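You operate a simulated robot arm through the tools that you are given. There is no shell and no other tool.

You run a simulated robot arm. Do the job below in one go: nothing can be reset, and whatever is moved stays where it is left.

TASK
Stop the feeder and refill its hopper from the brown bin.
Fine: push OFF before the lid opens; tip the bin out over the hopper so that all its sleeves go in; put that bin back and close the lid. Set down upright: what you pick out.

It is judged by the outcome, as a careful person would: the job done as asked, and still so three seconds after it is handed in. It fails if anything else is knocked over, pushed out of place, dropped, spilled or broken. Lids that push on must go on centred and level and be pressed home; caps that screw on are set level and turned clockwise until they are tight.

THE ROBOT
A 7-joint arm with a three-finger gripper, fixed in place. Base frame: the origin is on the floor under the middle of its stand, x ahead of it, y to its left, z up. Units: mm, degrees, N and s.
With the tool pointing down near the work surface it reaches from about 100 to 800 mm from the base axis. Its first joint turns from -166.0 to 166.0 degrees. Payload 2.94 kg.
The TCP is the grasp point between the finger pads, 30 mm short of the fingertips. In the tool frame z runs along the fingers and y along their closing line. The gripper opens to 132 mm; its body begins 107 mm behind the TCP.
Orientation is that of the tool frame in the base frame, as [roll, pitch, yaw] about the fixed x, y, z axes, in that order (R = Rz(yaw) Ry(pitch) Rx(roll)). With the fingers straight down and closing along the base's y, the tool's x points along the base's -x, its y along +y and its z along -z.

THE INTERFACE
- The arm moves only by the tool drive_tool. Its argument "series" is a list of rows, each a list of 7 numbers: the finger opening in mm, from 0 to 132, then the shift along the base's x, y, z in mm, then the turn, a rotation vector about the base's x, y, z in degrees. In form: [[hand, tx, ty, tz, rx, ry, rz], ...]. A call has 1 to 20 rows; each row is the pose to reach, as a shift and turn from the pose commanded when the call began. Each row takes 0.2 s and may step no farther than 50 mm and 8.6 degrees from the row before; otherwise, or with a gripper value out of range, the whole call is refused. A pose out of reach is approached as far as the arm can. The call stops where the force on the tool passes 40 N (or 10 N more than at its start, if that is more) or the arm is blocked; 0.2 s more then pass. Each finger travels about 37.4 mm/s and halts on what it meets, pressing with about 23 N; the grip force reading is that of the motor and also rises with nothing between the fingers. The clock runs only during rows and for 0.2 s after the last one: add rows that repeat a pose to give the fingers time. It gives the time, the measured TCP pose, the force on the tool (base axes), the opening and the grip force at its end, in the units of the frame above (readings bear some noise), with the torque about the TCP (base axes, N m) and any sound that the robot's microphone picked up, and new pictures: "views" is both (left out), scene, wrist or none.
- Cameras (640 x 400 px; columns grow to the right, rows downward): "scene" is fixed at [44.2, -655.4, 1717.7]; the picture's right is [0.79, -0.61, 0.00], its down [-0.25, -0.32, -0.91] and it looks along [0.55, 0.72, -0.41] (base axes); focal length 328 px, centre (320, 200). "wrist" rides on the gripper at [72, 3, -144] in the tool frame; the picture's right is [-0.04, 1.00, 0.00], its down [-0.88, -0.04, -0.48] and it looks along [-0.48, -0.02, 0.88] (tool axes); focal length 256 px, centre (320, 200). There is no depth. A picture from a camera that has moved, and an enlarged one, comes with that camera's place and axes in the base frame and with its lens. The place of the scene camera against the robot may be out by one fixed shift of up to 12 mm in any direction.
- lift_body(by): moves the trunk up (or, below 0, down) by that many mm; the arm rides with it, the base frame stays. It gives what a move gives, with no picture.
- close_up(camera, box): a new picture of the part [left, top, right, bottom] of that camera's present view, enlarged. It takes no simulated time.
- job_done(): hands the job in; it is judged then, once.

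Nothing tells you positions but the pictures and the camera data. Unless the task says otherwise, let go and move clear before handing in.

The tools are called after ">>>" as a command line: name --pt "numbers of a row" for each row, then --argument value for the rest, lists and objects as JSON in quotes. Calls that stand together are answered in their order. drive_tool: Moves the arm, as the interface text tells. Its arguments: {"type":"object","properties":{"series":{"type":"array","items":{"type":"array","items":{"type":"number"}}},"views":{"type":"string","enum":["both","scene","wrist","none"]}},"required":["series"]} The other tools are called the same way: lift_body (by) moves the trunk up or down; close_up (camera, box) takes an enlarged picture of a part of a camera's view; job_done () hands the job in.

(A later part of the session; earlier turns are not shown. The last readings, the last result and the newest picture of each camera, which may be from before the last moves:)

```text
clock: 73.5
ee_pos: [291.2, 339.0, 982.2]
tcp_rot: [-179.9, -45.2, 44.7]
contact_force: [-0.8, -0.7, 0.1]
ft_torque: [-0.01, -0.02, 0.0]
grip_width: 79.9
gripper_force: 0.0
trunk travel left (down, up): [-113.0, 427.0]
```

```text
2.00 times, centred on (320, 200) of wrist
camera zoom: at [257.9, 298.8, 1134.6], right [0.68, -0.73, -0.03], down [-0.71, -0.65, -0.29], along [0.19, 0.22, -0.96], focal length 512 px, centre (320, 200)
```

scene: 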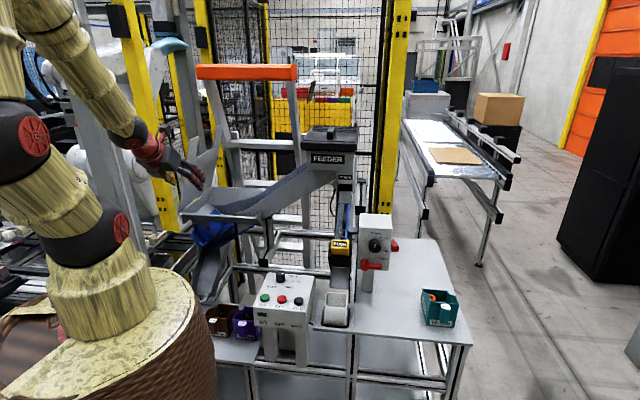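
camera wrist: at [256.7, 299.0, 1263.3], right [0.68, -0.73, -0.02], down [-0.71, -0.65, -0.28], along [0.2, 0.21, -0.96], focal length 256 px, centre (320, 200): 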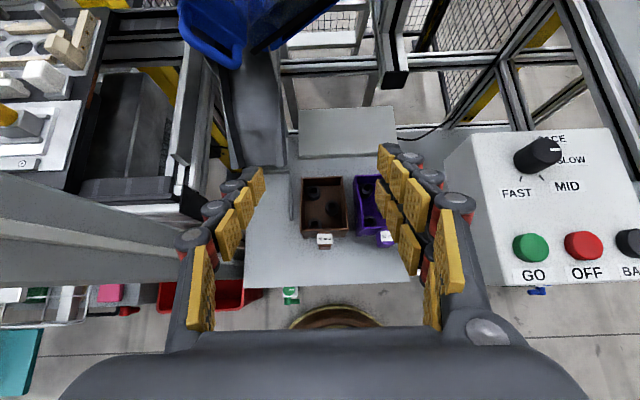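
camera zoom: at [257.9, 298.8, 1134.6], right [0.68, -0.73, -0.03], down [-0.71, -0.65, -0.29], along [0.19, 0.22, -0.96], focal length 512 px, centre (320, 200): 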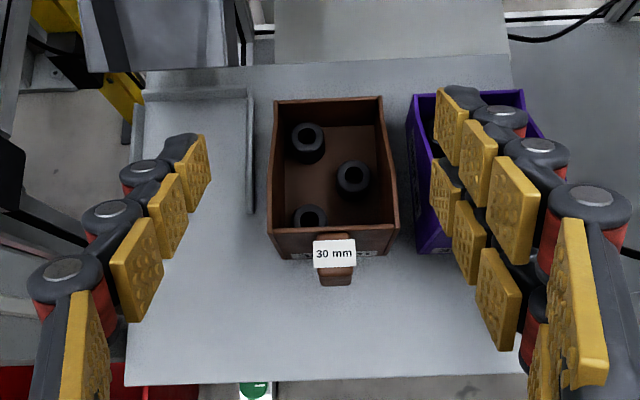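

The hand is 180 mm above the bin in a comfortable pose with the tab in clear view. I'll flatten the tilt to 35° and descend in front of the tab, stopping above grip height to check alignment.

>>> drive_tool --pt "70 -5 -8 -5 2.36 -2.36 0" --pt "65 -10 -16 -10 4.71 -4.71 0" --pt "60 -15 -24 -20 7.07 -7.07 0" --pt "60 -15 -24 -50 7.07 -7.07 0" --pt "60 -15 -24 -85 7.07 -7.07 0" --pt "60 -15 -24 -115 7.07 -7.07 0" --pt "60 -15 -24 -135 7.07 -7.07 0" --pt "60 -15 -24 -135 7.07 -7.07 0" --views "both"

>>> close_up --camera "wrist" --box '[220, 100, 420, 300]'

>>> close_up --camera "scene" --box '[140, 230, 300, 350]'

```text
clock: 75.2
ee_pos: [277.8, 316.3, 847.2]
tcp_rot: [-179.7, -55.2, 44.6]
contact_force: [1.1, 0.4, 0.5]
ft_torque: [-0.02, 0.0, 0.03]
grip_width: 60.1
gripper_force: 0.1
trunk travel left (down, up): [-113.0, 427.0]
camera wrist: at [226.1, 258.0, 989.1], right [0.69, -0.73, -0.04], down [-0.66, -0.6, -0.45], along [0.3, 0.33, -0.89], focal length 256 px, centre (320, 200)
```

scene: 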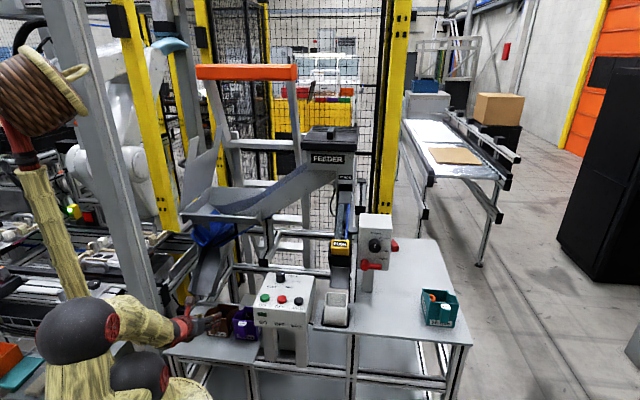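
wrist: 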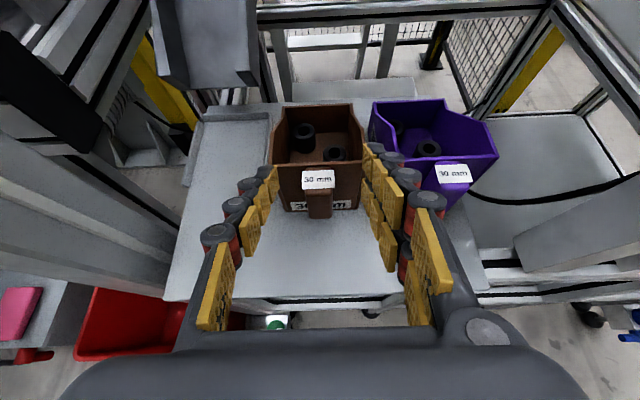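

```text
2.00 times, centred on (320, 200) of wrist
camera zoom: at [226.1, 258.0, 989.1], right [0.69, -0.73, -0.04], down [-0.66, -0.6, -0.45], along [0.3, 0.33, -0.89], focal length 512 px, centre (320, 200)
```

zoom: 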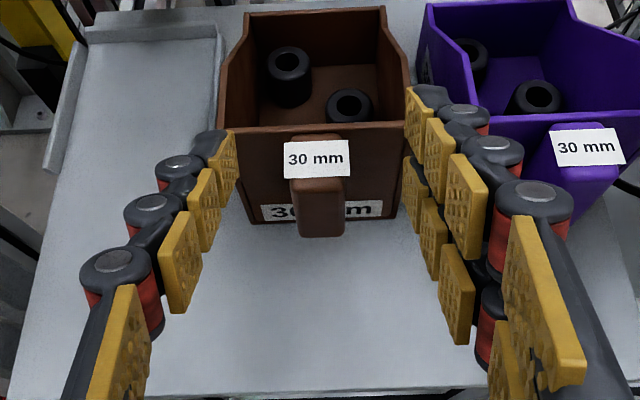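

```text
3.33 times, centred on (220, 290) of scene
camera zoom: at [44.2, -655.4, 1717.7], right [0.79, -0.61, 0.0], down [-0.25, -0.32, -0.91], along [0.55, 0.72, -0.41], focal length 1092 px, centre (653, -100)
```

zoom: 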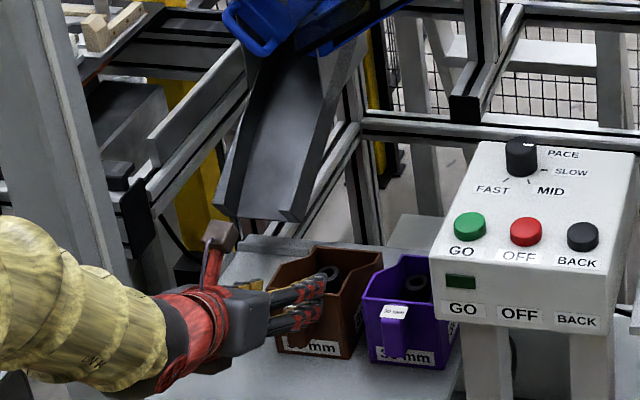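

The tab is centred between the fingers, and the purple bin's tab is clear of them. I'll descend to grip height.

>>> drive_tool --pt "60 -1 -1 -25 0 0 0" --pt "60 -1 -1 -50 0 0 0" --pt "60 -1 -1 -67 0 0 0" --pt "60 -1 -1 -67 0 0 0" --views "both"

>>> close_up --camera "wrist" --box '[220, 80, 420, 280]'

>>> close_up --camera "scene" --box '[170, 270, 290, 360]'

```text
clock: 76.2
ee_pos: [275.8, 314.7, 781.0]
tcp_rot: [179.6, -55.1, 45.1]
contact_force: [-0.2, 0.4, 0.3]
ft_torque: [0.01, -0.02, -0.03]
grip_width: 60.1
gripper_force: 0.1
trunk travel left (down, up): [-113.0, 427.0]
camera wrist: at [223.4, 258.4, 923.1], right [0.68, -0.73, -0.03], down [-0.66, -0.6, -0.45], along [0.31, 0.33, -0.89], focal length 256 px, centre (320, 200)
```

scene: 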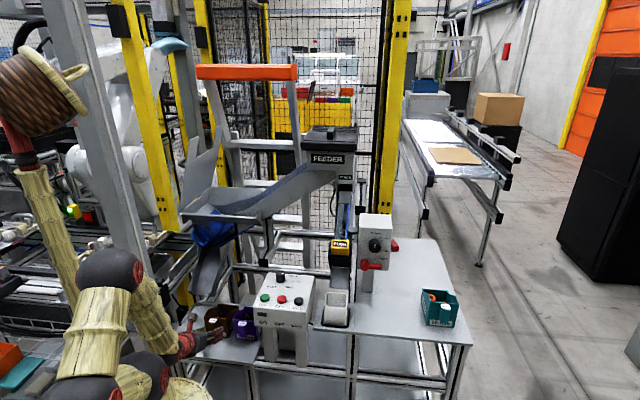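
wrist: 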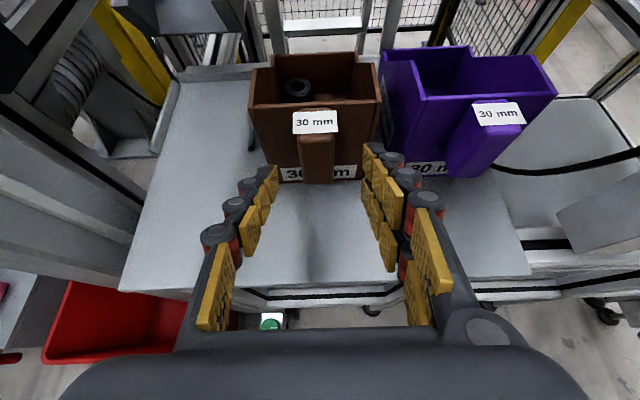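

```text
2.00 times, centred on (320, 180) of wrist
camera zoom: at [223.4, 258.4, 923.1], right [0.68, -0.73, -0.03], down [-0.66, -0.6, -0.45], along [0.31, 0.33, -0.89], focal length 512 px, centre (320, 240)
```

zoom: 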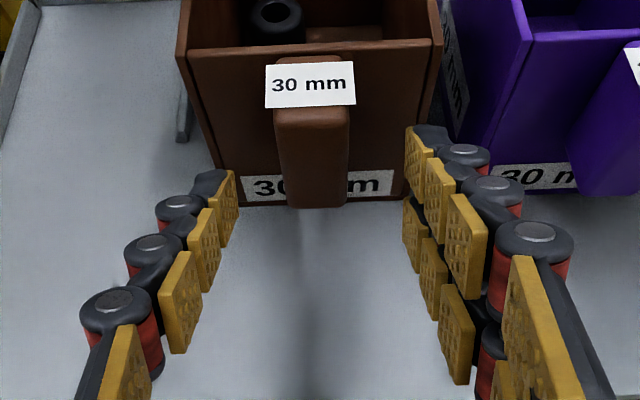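

```text
4.44 times, centred on (230, 315) of scene
camera zoom: at [44.2, -655.4, 1717.7], right [0.79, -0.61, 0.0], down [-0.25, -0.32, -0.91], along [0.55, 0.72, -0.41], focal length 1456 px, centre (720, -311)
```

zoom: 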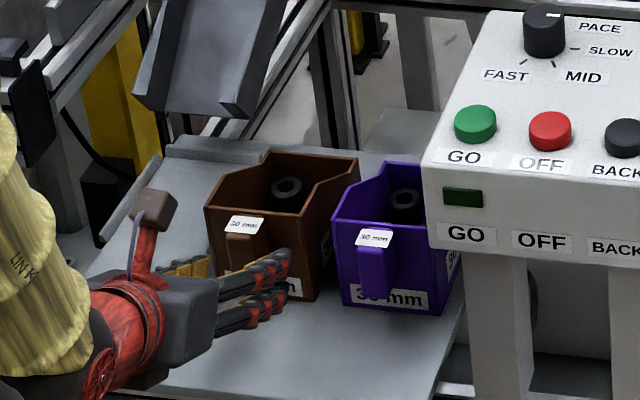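

The tab's front face spans z≈745–805, so the fingers are slightly low. I'll rise 13 mm, slide forward around the tab, and check before closing.

>>> drive_tool --pt "60 0 0 13 0 0 0" --pt "60 4 4 13 0 0 0" --pt "60 8 8 13 0 0 0" --pt "60 9.9 9.9 13 0 0 0" --pt "60 9.9 9.9 13 0 0 0" --views "both"

>>> close_up --camera "wrist" --box '[220, 80, 420, 280]'

>>> close_up --camera "scene" --box '[190, 285, 270, 345]'

```text
clock: 77.5
ee_pos: [284.4, 324.9, 792.1]
tcp_rot: [-179.7, -55.2, 44.6]
contact_force: [0.1, -0.1, 0.8]
ft_torque: [0.0, -0.02, 0.04]
grip_width: 60.1
gripper_force: 0.1
trunk travel left (down, up): [-113.0, 427.0]
camera wrist: at [233.6, 266.5, 934.3], right [0.69, -0.73, -0.04], down [-0.66, -0.6, -0.45], along [0.3, 0.33, -0.89], focal length 256 px, centre (320, 200)
```

scene: 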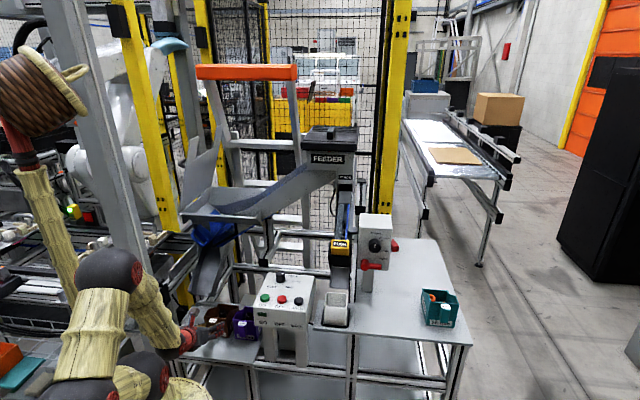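
wrist: 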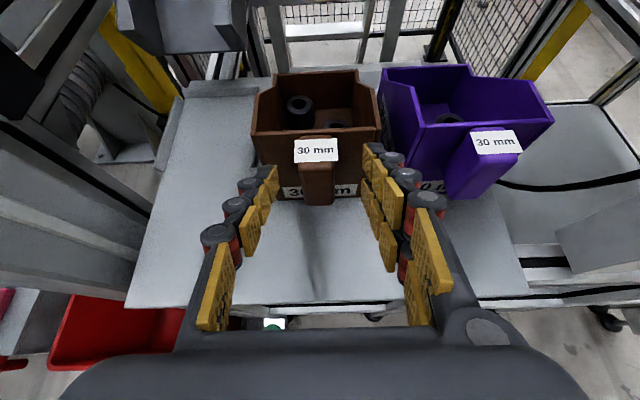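

```text
2.00 times, centred on (320, 180) of wrist
camera zoom: at [233.6, 266.5, 934.3], right [0.69, -0.73, -0.04], down [-0.66, -0.6, -0.45], along [0.3, 0.33, -0.89], focal length 512 px, centre (320, 240)
```

zoom: 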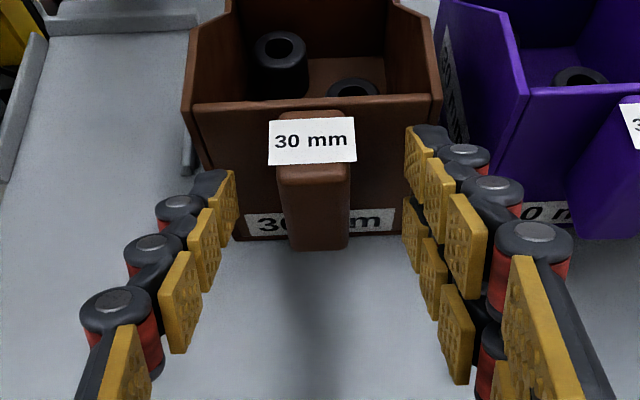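

```text
6.67 times, centred on (230, 315) of scene
camera zoom: at [44.2, -655.4, 1717.7], right [0.79, -0.61, 0.0], down [-0.25, -0.32, -0.91], along [0.55, 0.72, -0.41], focal length 2184 px, centre (920, -567)
```

zoom: 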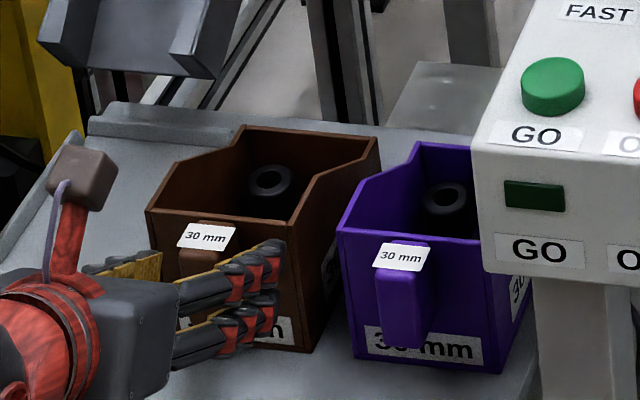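

The tab sits well between the fingers with no contact. I'll close the grip.

>>> drive_tool --pt "50 0 0 0 0 0 0" --pt "40 0 0 0 0 0 0" --pt "32 0 0 0 0 0 0" --pt "26 0 0 0 0 0 0" --pt "20 0 0 0 0 0 0" --pt "10 0 0 0 0 0 0" --pt "0 0 0 0 0 0 0" --pt "0 0 0 0 0 0 0" --pt "0 0 0 0 0 0 0" --views "both"

>>> close_up --camera "wrist" --box '[220, 80, 420, 280]'

>>> close_up --camera "scene" --box '[190, 285, 270, 345]'

```text
clock: 79.5
ee_pos: [285.1, 324.4, 792.2]
tcp_rot: [-179.8, -55.1, 44.6]
contact_force: [1.6, 0.7, 0.5]
ft_torque: [-0.07, -0.14, 0.02]
grip_width: 23.9
gripper_force: 23.3
trunk travel left (down, up): [-113.0, 427.0]
camera wrist: at [233.6, 266.6, 934.3], right [0.69, -0.73, -0.04], down [-0.66, -0.6, -0.45], along [0.3, 0.33, -0.89], focal length 256 px, centre (320, 200)
```

scene: 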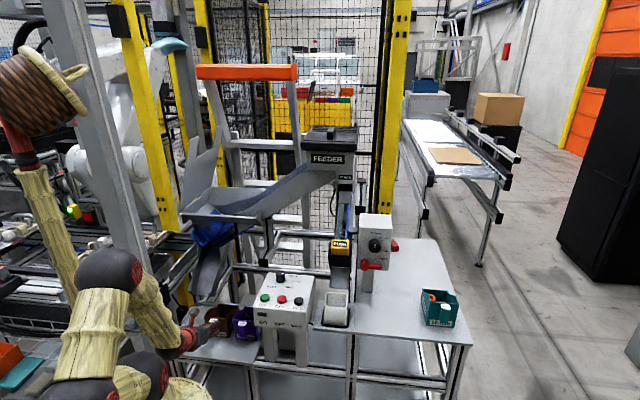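
wrist: 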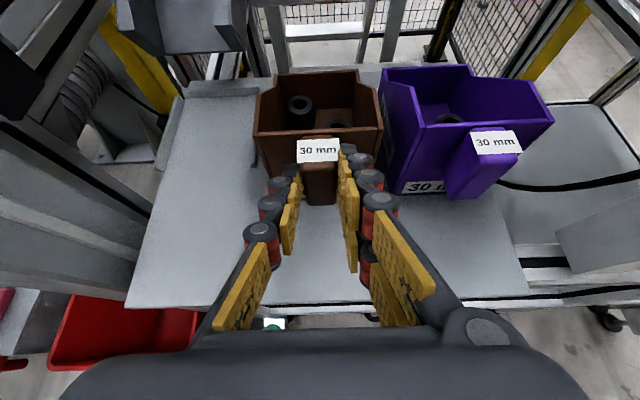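

```text
2.00 times, centred on (320, 180) of wrist
camera zoom: at [233.6, 266.6, 934.3], right [0.69, -0.73, -0.04], down [-0.66, -0.6, -0.45], along [0.3, 0.33, -0.89], focal length 512 px, centre (320, 240)
```

zoom: 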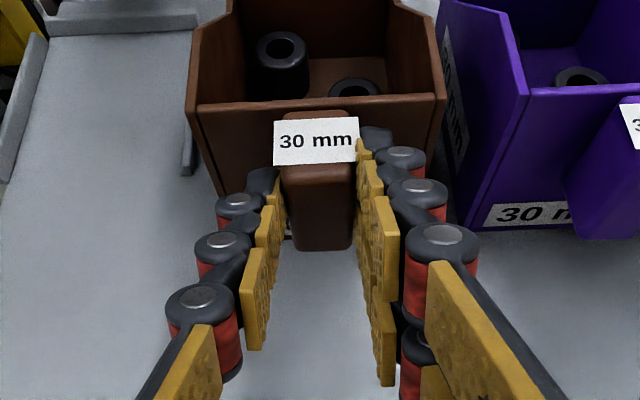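

```text
6.67 times, centred on (230, 315) of scene
camera zoom: at [44.2, -655.4, 1717.7], right [0.79, -0.61, 0.0], down [-0.25, -0.32, -0.91], along [0.55, 0.72, -0.41], focal length 2184 px, centre (920, -567)
```

zoom: 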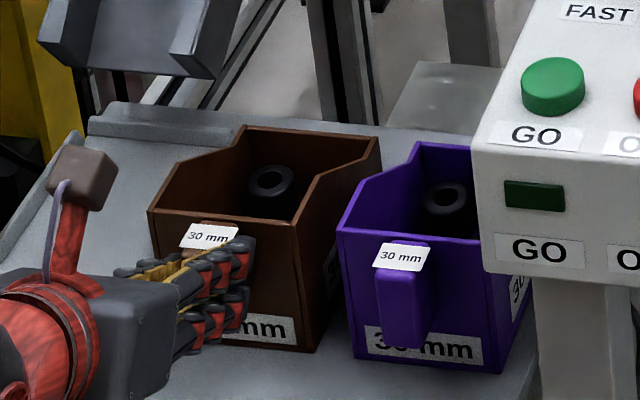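

The tab is gripped at 24 mm and the bin barely moved. I'll lift it slowly a few centimetres and check that it stays level.

>>> drive_tool --pt "0 0 0 4 0 0 0" --pt "0 0 0 10 0 0 0" --pt "0 0 0 18 0 0 0" --pt "0 0 0 28 0 0 0" --pt "0 0 0 40 0 0 0" --pt "0 0 0 40 0 0 0" --pt "0 0 0 40 0 0 0" --views "both"

>>> close_up --camera "wrist" --box '[220, 60, 420, 260]'

>>> close_up --camera "scene" --box '[180, 265, 276, 345]'

```text
clock: 81.0
ee_pos: [284.6, 324.5, 833.7]
tcp_rot: [-179.7, -55.2, 44.6]
contact_force: [-0.6, 0.6, -1.9]
ft_torque: [-0.09, 0.1, 0.02]
grip_width: 23.7
gripper_force: 22.8
trunk travel left (down, up): [-113.0, 427.0]
camera wrist: at [233.2, 266.0, 975.0], right [0.69, -0.73, -0.04], down [-0.66, -0.6, -0.45], along [0.3, 0.33, -0.89], focal length 256 px, centre (320, 200)
```

scene: 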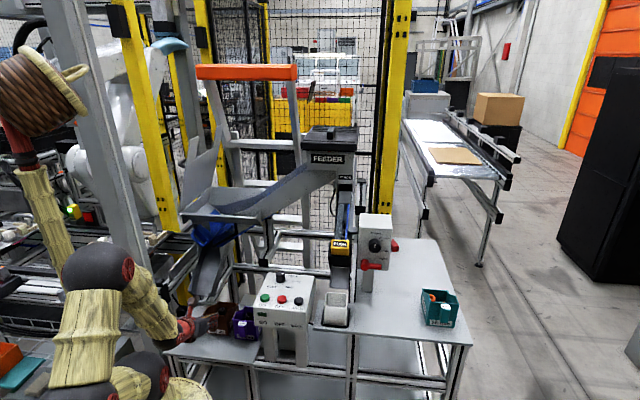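
wrist: 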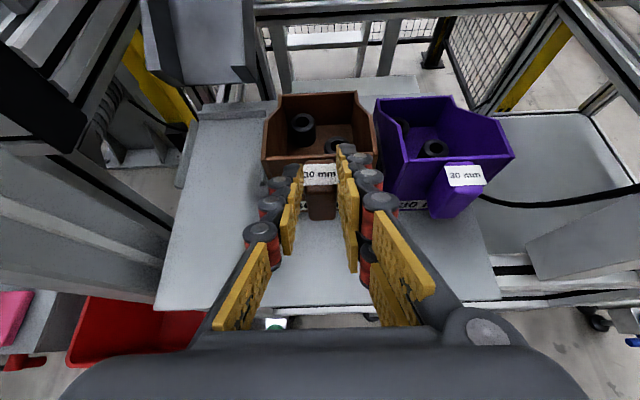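

```text
2.00 times, centred on (320, 160) of wrist
camera zoom: at [233.2, 266.0, 975.0], right [0.69, -0.73, -0.04], down [-0.66, -0.6, -0.45], along [0.3, 0.33, -0.89], focal length 512 px, centre (320, 280)
```

zoom: 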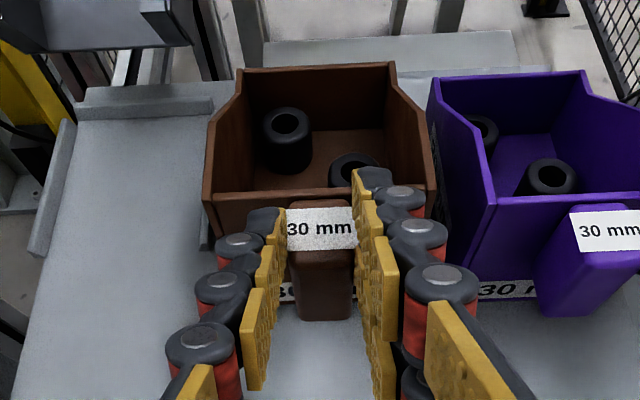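

```text
5.00 times, centred on (228, 305) of scene
camera zoom: at [44.2, -655.4, 1717.7], right [0.79, -0.61, 0.0], down [-0.25, -0.32, -0.91], along [0.55, 0.72, -0.41], focal length 1638 px, centre (780, -325)
```

zoom: 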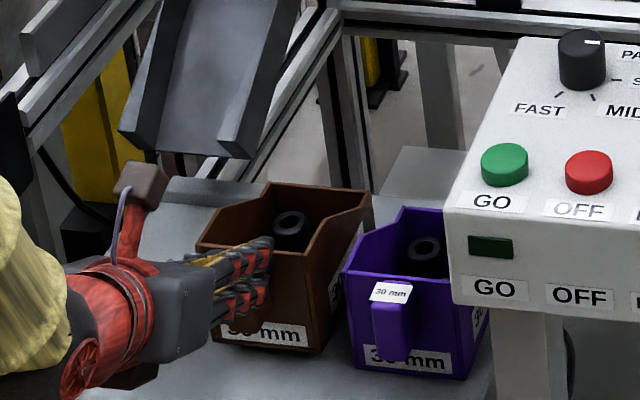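

The bin rose only partly: the tab slid in the fingers and the bin is tilted a few degrees nose-down. I'll check whether it is still slipping before deciding.

>>> drive_tool --pt "0 0 0 40 0 0 0" --views "wrist"

>>> close_up --camera "wrist" --box '[220, 60, 420, 260]'

>>> close_up --camera "scene" --box '[190, 285, 270, 345]'

```text
clock: 81.5
ee_pos: [284.5, 323.9, 872.3]
tcp_rot: [-179.8, -55.2, 44.6]
contact_force: [-0.5, 0.9, -2.3]
ft_torque: [-0.06, 0.1, 0.01]
grip_width: 23.3
gripper_force: 23.0
trunk travel left (down, up): [-113.0, 427.0]
camera wrist: at [233.4, 265.8, 1014.1], right [0.69, -0.73, -0.04], down [-0.66, -0.6, -0.45], along [0.3, 0.33, -0.89], focal length 256 px, centre (320, 200)
```

wrist: 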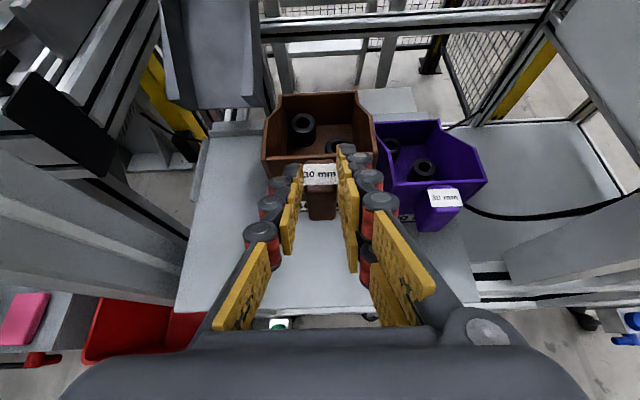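

```text
2.00 times, centred on (320, 160) of wrist
camera zoom: at [233.4, 265.8, 1014.1], right [0.69, -0.73, -0.04], down [-0.66, -0.6, -0.45], along [0.3, 0.33, -0.89], focal length 512 px, centre (320, 280)
```

zoom: 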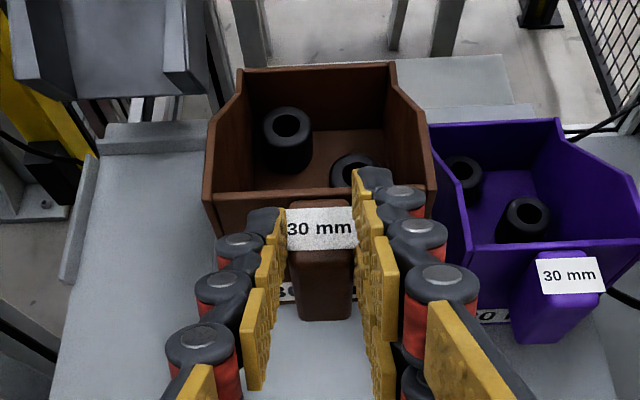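

```text
6.67 times, centred on (230, 315) of scene
camera zoom: at [44.2, -655.4, 1717.7], right [0.79, -0.61, 0.0], down [-0.25, -0.32, -0.91], along [0.55, 0.72, -0.41], focal length 2184 px, centre (920, -567)
```

zoom: 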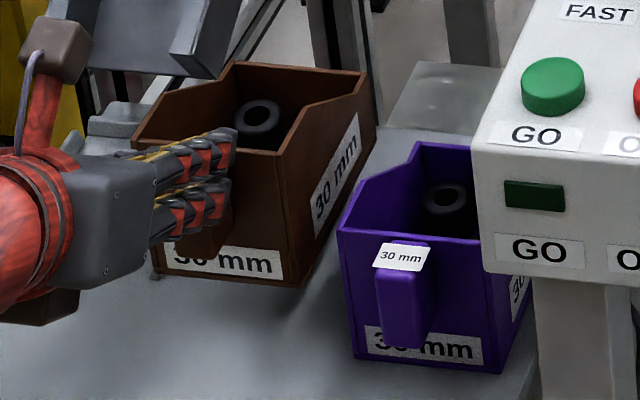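

The bin followed the second lift without slipping further and is now clear of the table. Since I intend to roll it over, I want a closer look at how well it is held.

>>> close_up --camera "wrist" --box '[270, 120, 370, 230]'

>>> close_up --camera "scene" --box '[200, 285, 248, 325]'

```text
3.64 times, centred on (320, 175) of wrist
camera zoom: at [233.4, 265.8, 1014.1], right [0.69, -0.73, -0.04], down [-0.66, -0.6, -0.45], along [0.3, 0.33, -0.89], focal length 931 px, centre (320, 291)
```

zoom: 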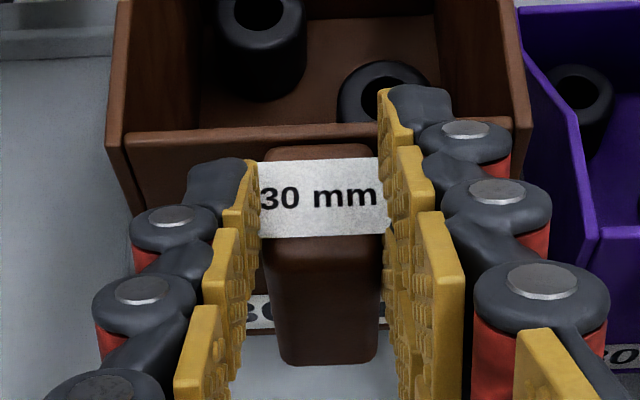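

```text
10.00 times, centred on (224, 305) of scene
camera zoom: at [44.2, -655.4, 1717.7], right [0.79, -0.61, 0.0], down [-0.25, -0.32, -0.91], along [0.55, 0.72, -0.41], focal length 3276 px, centre (1280, -850)
```

zoom: 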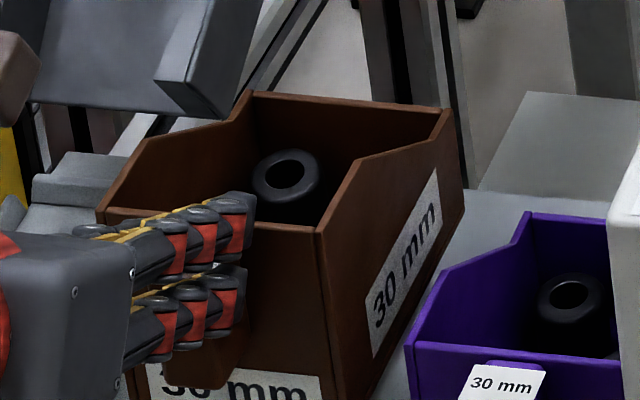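

Only the top of the tab is held, which isn't secure enough to turn the bin over. I'll set the bin back down on its spot and regrip deeper with a flatter hand.

>>> drive_tool --pt "0 0 0 -20 0 0 0" --pt "0 0 0 -35 0 0 0" --pt "0 0 0 -44 0 0 0" --pt "0 0 0 -50 0 0 0" --pt "0 0 0 -55 0 0 0" --pt "0 0 0 -58 0 0 0" --pt "0 0 0 -58 0 0 0" --views "both"

>>> close_up --camera "wrist" --box '[220, 60, 420, 260]'

>>> close_up --camera "scene" --box '[190, 285, 270, 345]'

```text
clock: 83.0
ee_pos: [285.4, 326.9, 818.3]
tcp_rot: [-179.7, -55.3, 44.6]
contact_force: [-3.8, 2.3, 11.5]
ft_torque: [0.0, -0.26, 0.1]
grip_width: 23.2
gripper_force: 23.2
trunk travel left (down, up): [-113.0, 427.0]
camera wrist: at [233.3, 266.1, 957.8], right [0.69, -0.73, -0.04], down [-0.66, -0.6, -0.45], along [0.31, 0.34, -0.89], focal length 256 px, centre (320, 200)
```

scene: 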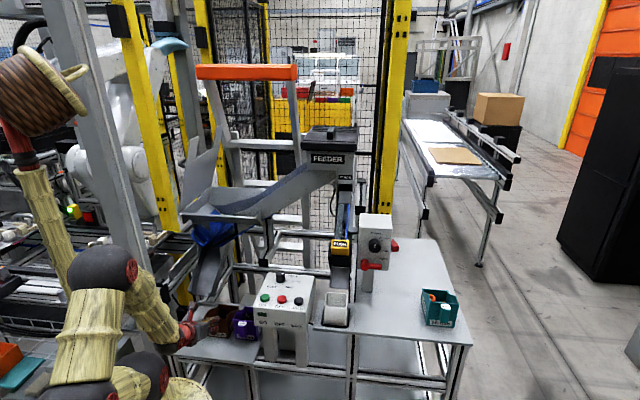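
wrist: 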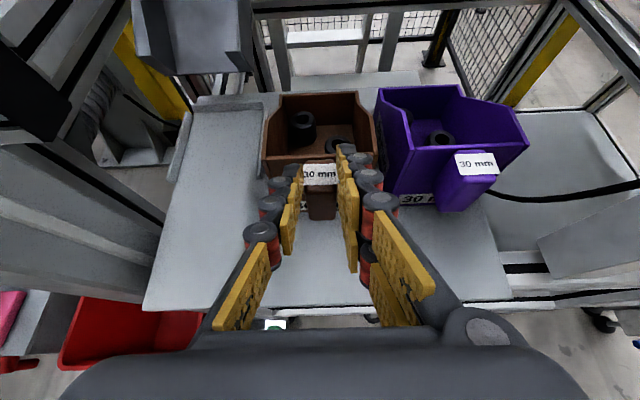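

```text
2.00 times, centred on (320, 160) of wrist
camera zoom: at [233.3, 266.1, 957.8], right [0.69, -0.73, -0.04], down [-0.66, -0.6, -0.45], along [0.31, 0.34, -0.89], focal length 512 px, centre (320, 280)
```

zoom: 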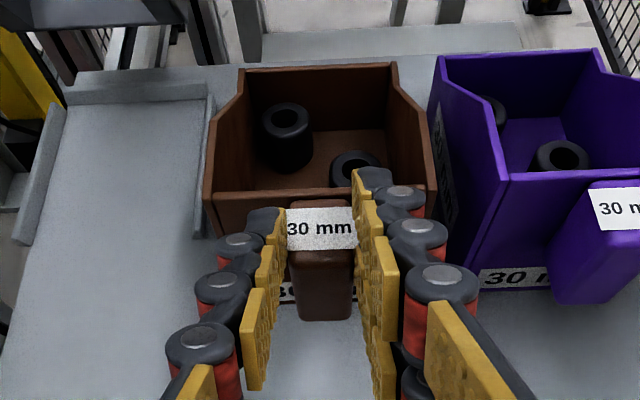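

```text
6.67 times, centred on (230, 315) of scene
camera zoom: at [44.2, -655.4, 1717.7], right [0.79, -0.61, 0.0], down [-0.25, -0.32, -0.91], along [0.55, 0.72, -0.41], focal length 2184 px, centre (920, -567)
```

zoom: 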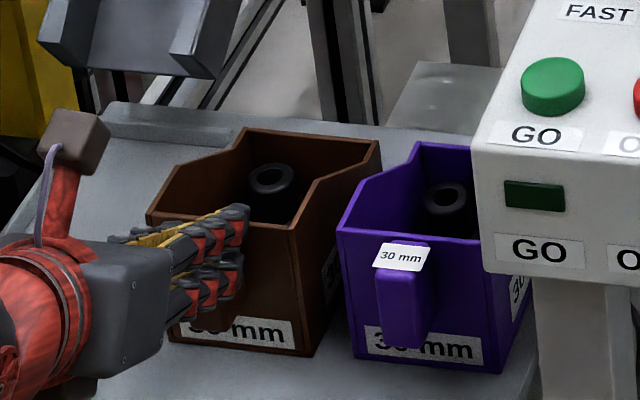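

The bin is back on the table, and the grip now resists an 11 N push without slipping, so it is much firmer than I feared. I'll lift again with this grip and check that it holds.

>>> drive_tool --pt "0 0 0 5 0 0 0" --pt "0 0 0 15 0 0 0" --pt "0 0 0 30 0 0 0" --pt "0 0 0 50 0 0 0" --pt "0 0 0 70 0 0 0" --pt "0 0 0 90 0 0 0" --pt "0 0 0 110 0 0 0" --pt "0 0 0 130 0 0 0" --pt "0 0 0 145 0 0 0" --pt "0 0 0 145 0 0 0" --views "both"

>>> close_up --camera "wrist" --box '[220, 60, 420, 260]'

```text
clock: 85.2
ee_pos: [284.4, 323.7, 959.5]
tcp_rot: [-179.8, -55.2, 44.7]
contact_force: [0.1, -0.2, -1.8]
ft_torque: [-0.15, 0.1, 0.0]
grip_width: 23.0
gripper_force: 23.5
trunk travel left (down, up): [-113.0, 427.0]
camera wrist: at [233.8, 266.3, 1101.5], right [0.69, -0.73, -0.04], down [-0.66, -0.6, -0.45], along [0.3, 0.33, -0.89], focal length 256 px, centre (320, 200)
```

scene: 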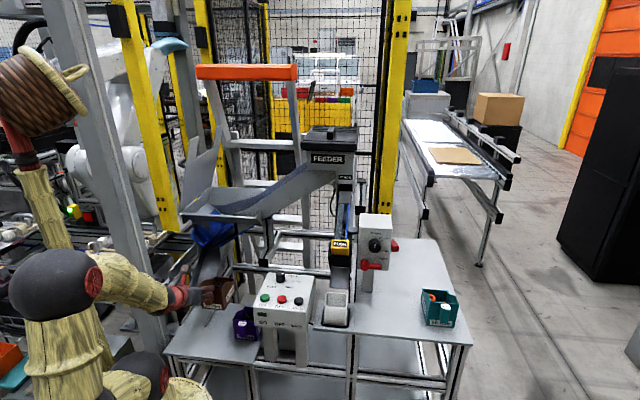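
wrist: 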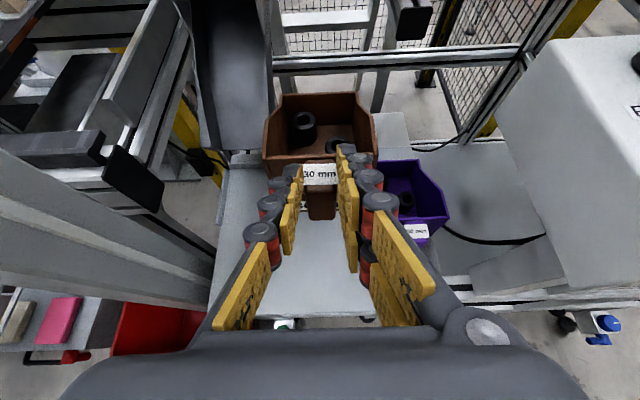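

```text
2.00 times, centred on (320, 160) of wrist
camera zoom: at [233.8, 266.3, 1101.5], right [0.69, -0.73, -0.04], down [-0.66, -0.6, -0.45], along [0.3, 0.33, -0.89], focal length 512 px, centre (320, 280)
```

zoom: 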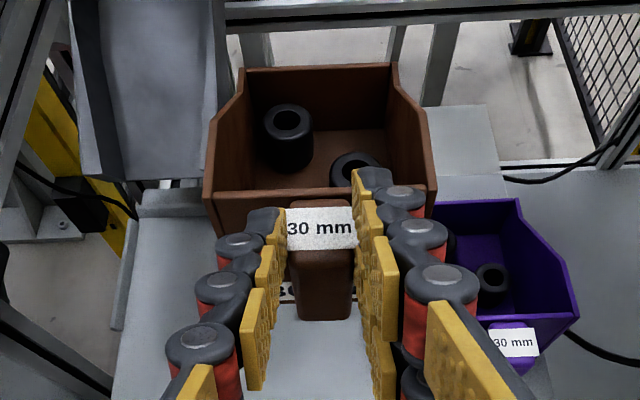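

The bin stayed exactly as it was in the fingers, with no further slip. I'll raise the trunk to bring it up toward hopper height.

>>> lift_body --by 120

>>> lift_body --by 110

>>> close_up --camera "wrist" --box '[160, 20, 480, 260]'

>>> close_up --camera "scene" --box '[100, 100, 340, 340]'

```text
clock: 86.8
ee_pos: [284.5, 324.1, 1079.6]
tcp_rot: [-179.8, -55.1, 44.5]
contact_force: [-0.2, 0.8, -1.4]
ft_torque: [-0.18, 0.13, 0.0]
grip_width: 23.3
gripper_force: 22.7
trunk travel left (down, up): [-233.0, 307.0]
```

```text
clock: 88.2
ee_pos: [283.6, 323.9, 1188.5]
tcp_rot: [-179.8, -55.2, 44.7]
contact_force: [0.5, 0.3, -2.0]
ft_torque: [-0.09, 0.11, 0.03]
grip_width: 23.0
gripper_force: 23.1
trunk travel left (down, up): [-343.0, 197.0]
```

```text
1.67 times, centred on (320, 140) of wrist
camera zoom: at [233.9, 266.4, 1331.1], right [0.69, -0.73, -0.04], down [-0.66, -0.6, -0.45], along [0.3, 0.33, -0.89], focal length 427 px, centre (320, 300)
```

zoom: 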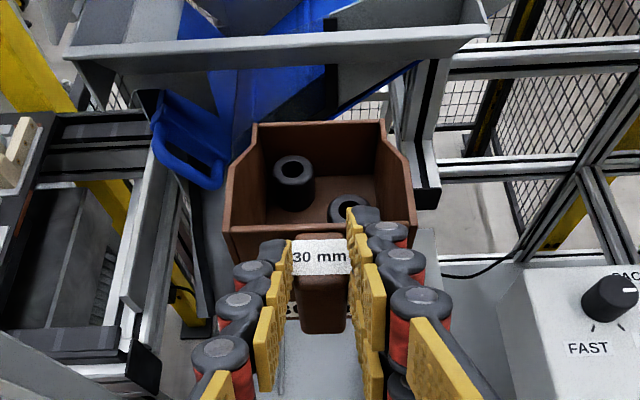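

```text
1.67 times, centred on (220, 220) of scene
camera zoom: at [44.2, -655.4, 1717.7], right [0.79, -0.61, 0.0], down [-0.25, -0.32, -0.91], along [0.55, 0.72, -0.41], focal length 546 px, centre (487, 167)
```

zoom: 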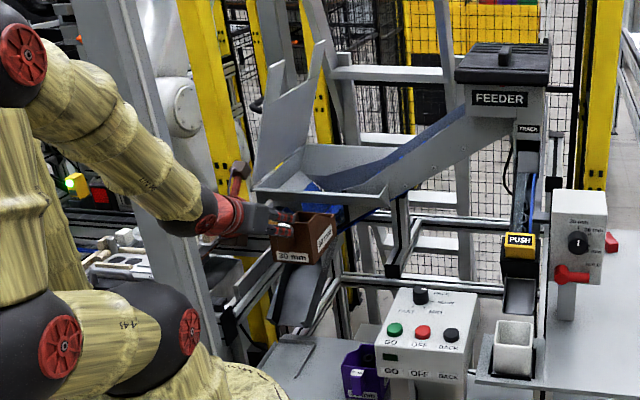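

The bin is steady at trunk height. Next I'll raise it above the hopper rim level with the arm and then move forward to just short of the hopper.

>>> drive_tool --pt "0 0 0 20 0 0 0" --pt "0 0 0 50 0 0 0" --pt "0 0 0 80 0 0 0" --pt "0 0 0 110 0 0 0" --pt "0 0 0 140 0 0 0" --pt "0 10 10 155 0 0 0" --pt "0 28 28 160 0 0 0" --pt "0 48 48 160 0 0 0" --pt "0 68 68 160 0 0 0" --pt "0 88 88 160 0 0 0" --pt "0 106 106 160 0 0 0" --pt "0 106 106 160 0 0 0" --views "both"

>>> close_up --camera "wrist" --box '[160, 20, 480, 260]'

>>> close_up --camera "scene" --box '[100, 90, 340, 270]'

```text
clock: 90.8
ee_pos: [389.4, 431.6, 1350.8]
tcp_rot: [-179.6, -55.2, 44.5]
contact_force: [-0.3, 0.1, -1.9]
ft_torque: [-0.07, 0.07, 0.01]
grip_width: 23.4
gripper_force: 23.2
trunk travel left (down, up): [-343.0, 197.0]
camera wrist: at [339.2, 373.3, 1493.1], right [0.69, -0.73, -0.04], down [-0.66, -0.6, -0.45], along [0.3, 0.33, -0.89], focal length 256 px, centre (320, 200)
```

scene: 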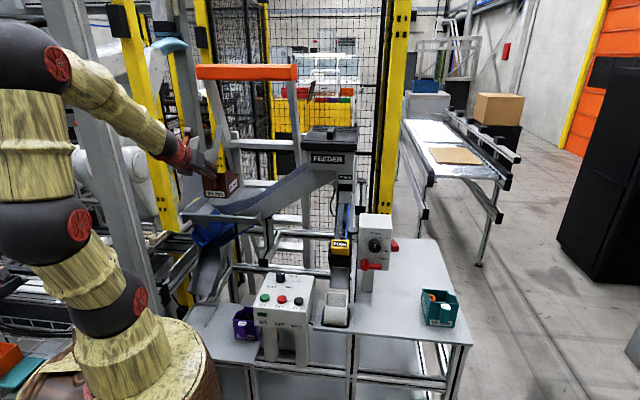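
wrist: 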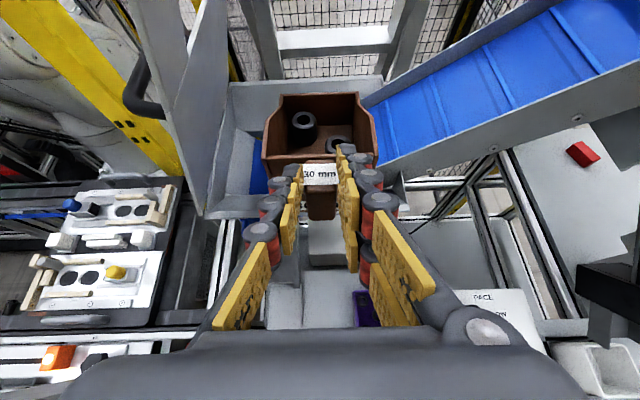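

```text
1.67 times, centred on (320, 140) of wrist
camera zoom: at [339.2, 373.3, 1493.1], right [0.69, -0.73, -0.04], down [-0.66, -0.6, -0.45], along [0.3, 0.33, -0.89], focal length 427 px, centre (320, 300)
```

zoom: 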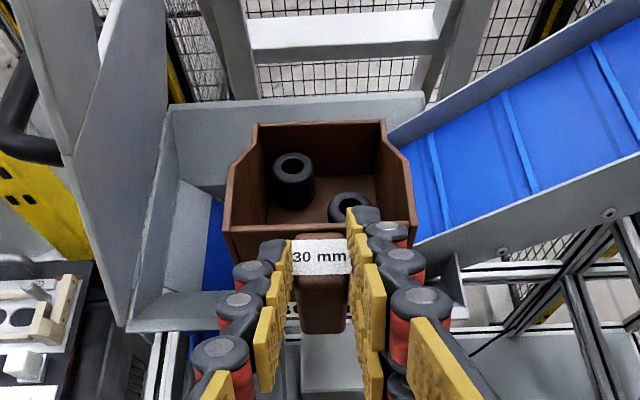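

```text
2.22 times, centred on (220, 180) of scene
camera zoom: at [44.2, -655.4, 1717.7], right [0.79, -0.61, 0.0], down [-0.25, -0.32, -0.91], along [0.55, 0.72, -0.41], focal length 728 px, centre (542, 244)
```

zoom: 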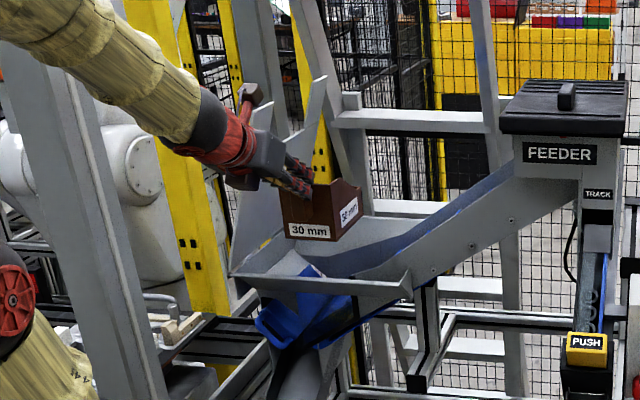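

The bin is level with and just in front of the open hopper, and its sleeves are still inside. I'll move it over the opening and flatten the hand, nose slightly up, so nothing can fall out yet.

>>> drive_tool --pt "0 15 15 0 0 0 0" --pt "0 34 34 0 0 0 0" --pt "0 54 54 0 0 0 0" --pt "0 72 72 0 0 0 0" --pt "0 78 78 0 0 0 0" --pt "0 78 78 0 4.9 -4.9 0" --pt "0 78 78 0 9.8 -9.8 0" --pt "0 78 78 -5 14.7 -14.7 0" --pt "0 78 78 -10 19.6 -19.6 0" --pt "0 78 78 -20 24.5 -24.5 0" --pt "0 78 78 -30 24.5 -24.5 0" --views "both"

>>> close_up --camera "wrist" --box '[160, 20, 480, 260]'

>>> close_up --camera "scene" --box '[120, 90, 320, 240]'

```text
clock: 93.2
ee_pos: [469.0, 507.2, 1320.6]
tcp_rot: [-103.1, -89.8, -31.8]
contact_force: [0.3, -0.6, -1.7]
ft_torque: [-0.16, 0.18, 0.03]
grip_width: 23.2
gripper_force: 22.7
trunk travel left (down, up): [-343.0, 197.0]
camera wrist: at [371.2, 402.5, 1393.7], right [0.71, -0.71, -0.05], down [-0.37, -0.31, -0.88], along [0.61, 0.64, -0.48], focal length 256 px, centre (320, 200)
```

scene: 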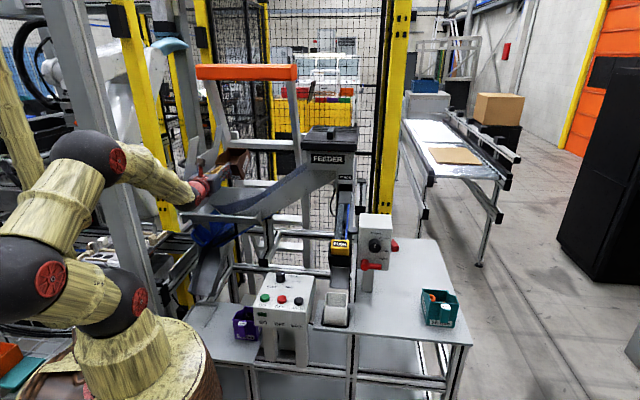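
wrist: 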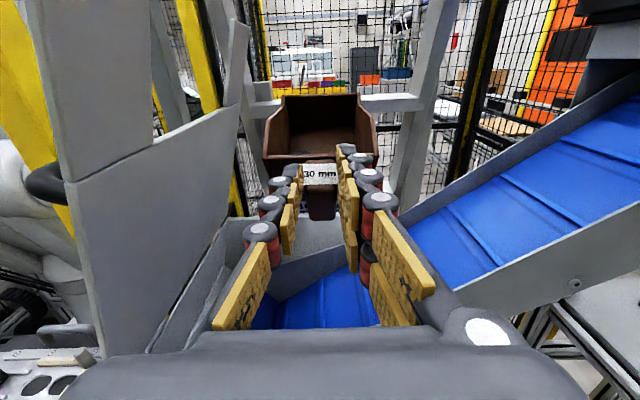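

```text
1.67 times, centred on (320, 140) of wrist
camera zoom: at [371.2, 402.5, 1393.7], right [0.71, -0.71, -0.05], down [-0.37, -0.31, -0.88], along [0.61, 0.64, -0.48], focal length 427 px, centre (320, 300)
```

zoom: 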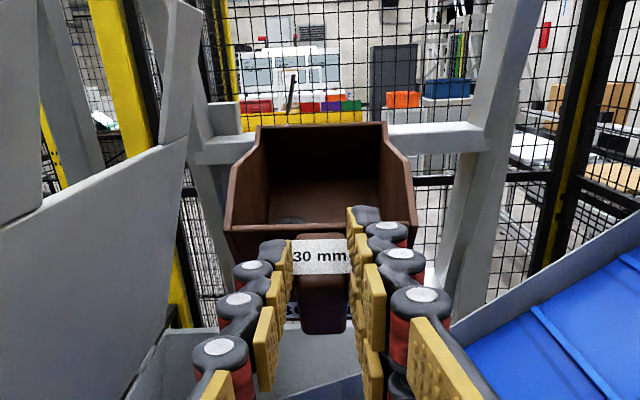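

```text
2.67 times, centred on (220, 165) of scene
camera zoom: at [44.2, -655.4, 1717.7], right [0.79, -0.61, 0.0], down [-0.25, -0.32, -0.91], along [0.55, 0.72, -0.41], focal length 874 px, centre (587, 293)
```

zoom: 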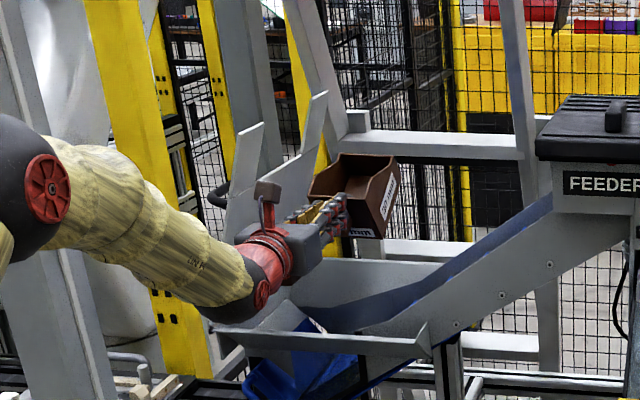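

The hand is horizontal with the bin over the opening. I'll lower a little to shorten the drop, then start rolling the bin.

>>> drive_tool --pt "0 0 0 -20 0 0 0" --pt "0 0 0 -45 0 0 0" --pt "0 0 0 -65 0 0 0" --pt "0 0 0 -72 0 0 0" --pt "0 0 0 -72 -4.2 -4.2 0" --pt "0 0 0 -72 -8.5 -8.5 0" --pt "0 0 0 -72 -13.4 -13.4 0" --pt "0 0 0 -72 -18.4 -18.4 0" --pt "0 0 0 -72 -23.3 -23.3 0" --pt "0 0 0 -72 -28.3 -28.3 0" --pt "0 0 0 -72 -33.2 -33.2 0" --pt "0 0 0 -72 -38.2 -38.2 0" --pt "0 0 0 -72 -43.1 -43.1 0" --pt "0 0 0 -72 -48.1 -48.1 0" --pt "0 0 0 -72 -48.1 -48.1 0" --views "both"

>>> close_up --camera "scene" --box '[140, 110, 300, 240]'

```text
clock: 96.4
ee_pos: [469.3, 509.0, 1247.7]
tcp_rot: [90.1, -22.1, 134.8]
contact_force: [1.3, 0.5, -1.8]
ft_torque: [-0.12, 0.2, -0.01]
grip_width: 23.2
gripper_force: 23.5
out of reach, approached as far as the arm can: row 4
trunk travel left (down, up): [-343.0, 197.0]
camera wrist: at [322.0, 453.0, 1277.7], right [0.29, -0.29, 0.91], down [0.23, -0.9, -0.37], along [0.93, 0.31, -0.2], focal length 256 px, centre (320, 200)
```

scene: 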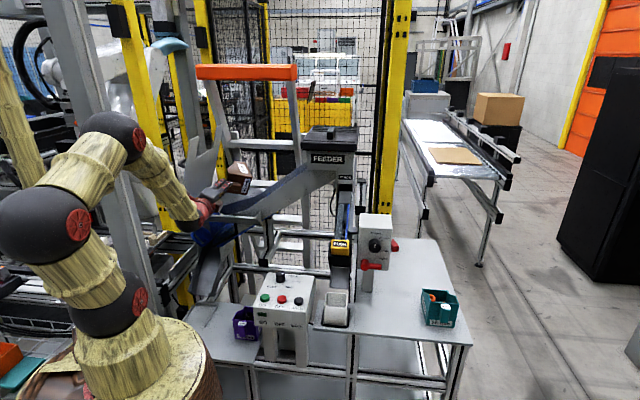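
wrist: 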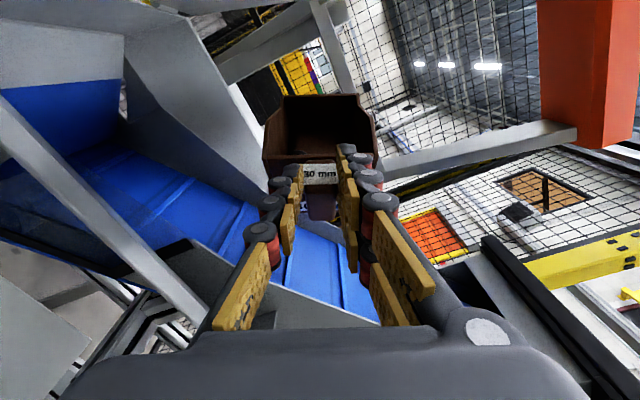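

```text
3.08 times, centred on (220, 175) of scene
camera zoom: at [44.2, -655.4, 1717.7], right [0.79, -0.61, 0.0], down [-0.25, -0.32, -0.91], along [0.55, 0.72, -0.41], focal length 1008 px, centre (628, 277)
```

zoom: 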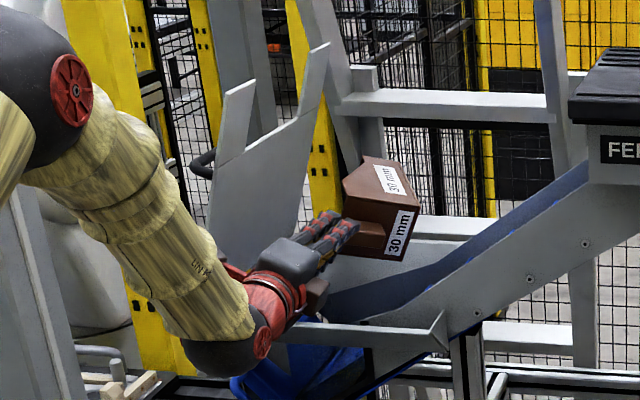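

The bin is rolled about 68° and firmly held. I'll continue past 90° so the sleeves slide out into the hopper.

>>> drive_tool --pt "0 0 0 0 -4.2 -4.2 0" --pt "0 0 0 0 -8.5 -8.5 0" --pt "0 0 0 0 -13.4 -13.4 0" --pt "0 0 0 0 -18.4 -18.4 0" --pt "0 0 0 0 -23.3 -23.3 0" --pt "0 0 0 0 -28.3 -28.3 0" --pt "0 0 0 0 -33.2 -33.2 0" --pt "0 0 0 0 -38.2 -38.2 0" --pt "0 0 0 0 -43.1 -43.1 0" --pt "0 0 0 0 -48.1 -48.1 0" --pt "0 0 0 0 -53 -53 0" --pt "0 0 0 0 -53 -53 0" --views "both"

>>> close_up --camera "scene" --box '[140, 110, 300, 240]'

>>> close_up --camera "wrist" --box '[200, 20, 460, 220]'

```text
clock: 99.0
ee_pos: [468.1, 508.8, 1247.4]
tcp_rot: [89.8, 52.8, 134.7]
contact_force: [0.6, -1.0, -2.6]
ft_torque: [-0.1, 0.12, -0.01]
grip_width: 23.5
gripper_force: 22.6
trunk travel left (down, up): [-343.0, 197.0]
camera wrist: at [336.2, 438.7, 1191.4], right [-0.55, 0.54, 0.64], down [0.06, -0.73, 0.68], along [0.84, 0.41, 0.37], focal length 256 px, centre (320, 200)
```

scene: 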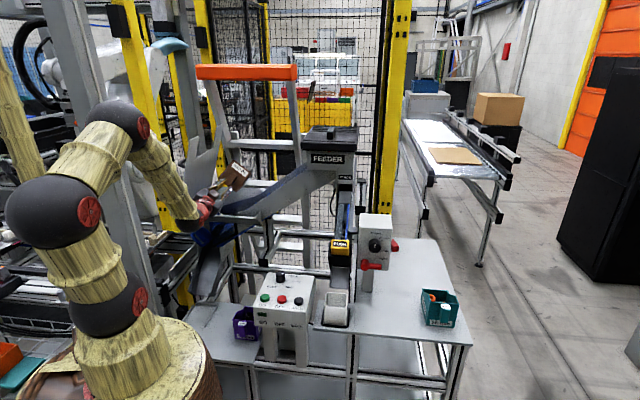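
wrist: 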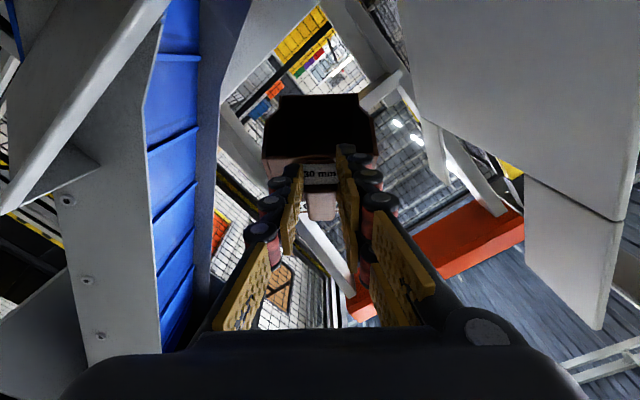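

```text
3.08 times, centred on (220, 175) of scene
camera zoom: at [44.2, -655.4, 1717.7], right [0.79, -0.61, 0.0], down [-0.25, -0.32, -0.91], along [0.55, 0.72, -0.41], focal length 1008 px, centre (628, 277)
```

zoom: 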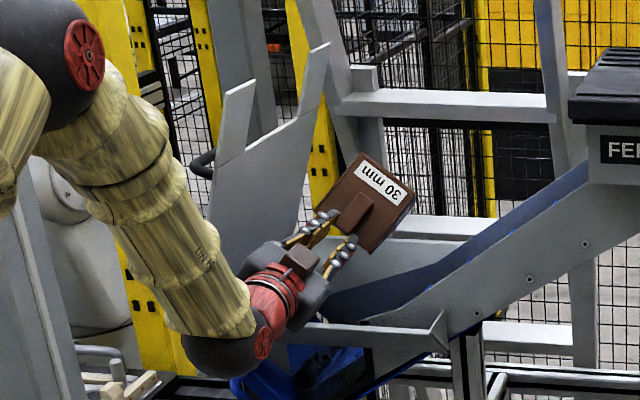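

```text
2.00 times, centred on (330, 120) of wrist
camera zoom: at [336.2, 438.7, 1191.4], right [-0.55, 0.54, 0.64], down [0.06, -0.73, 0.68], along [0.84, 0.41, 0.37], focal length 512 px, centre (300, 360)
```

zoom: 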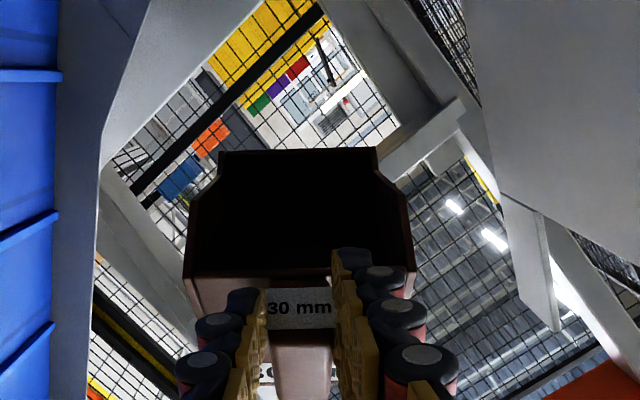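

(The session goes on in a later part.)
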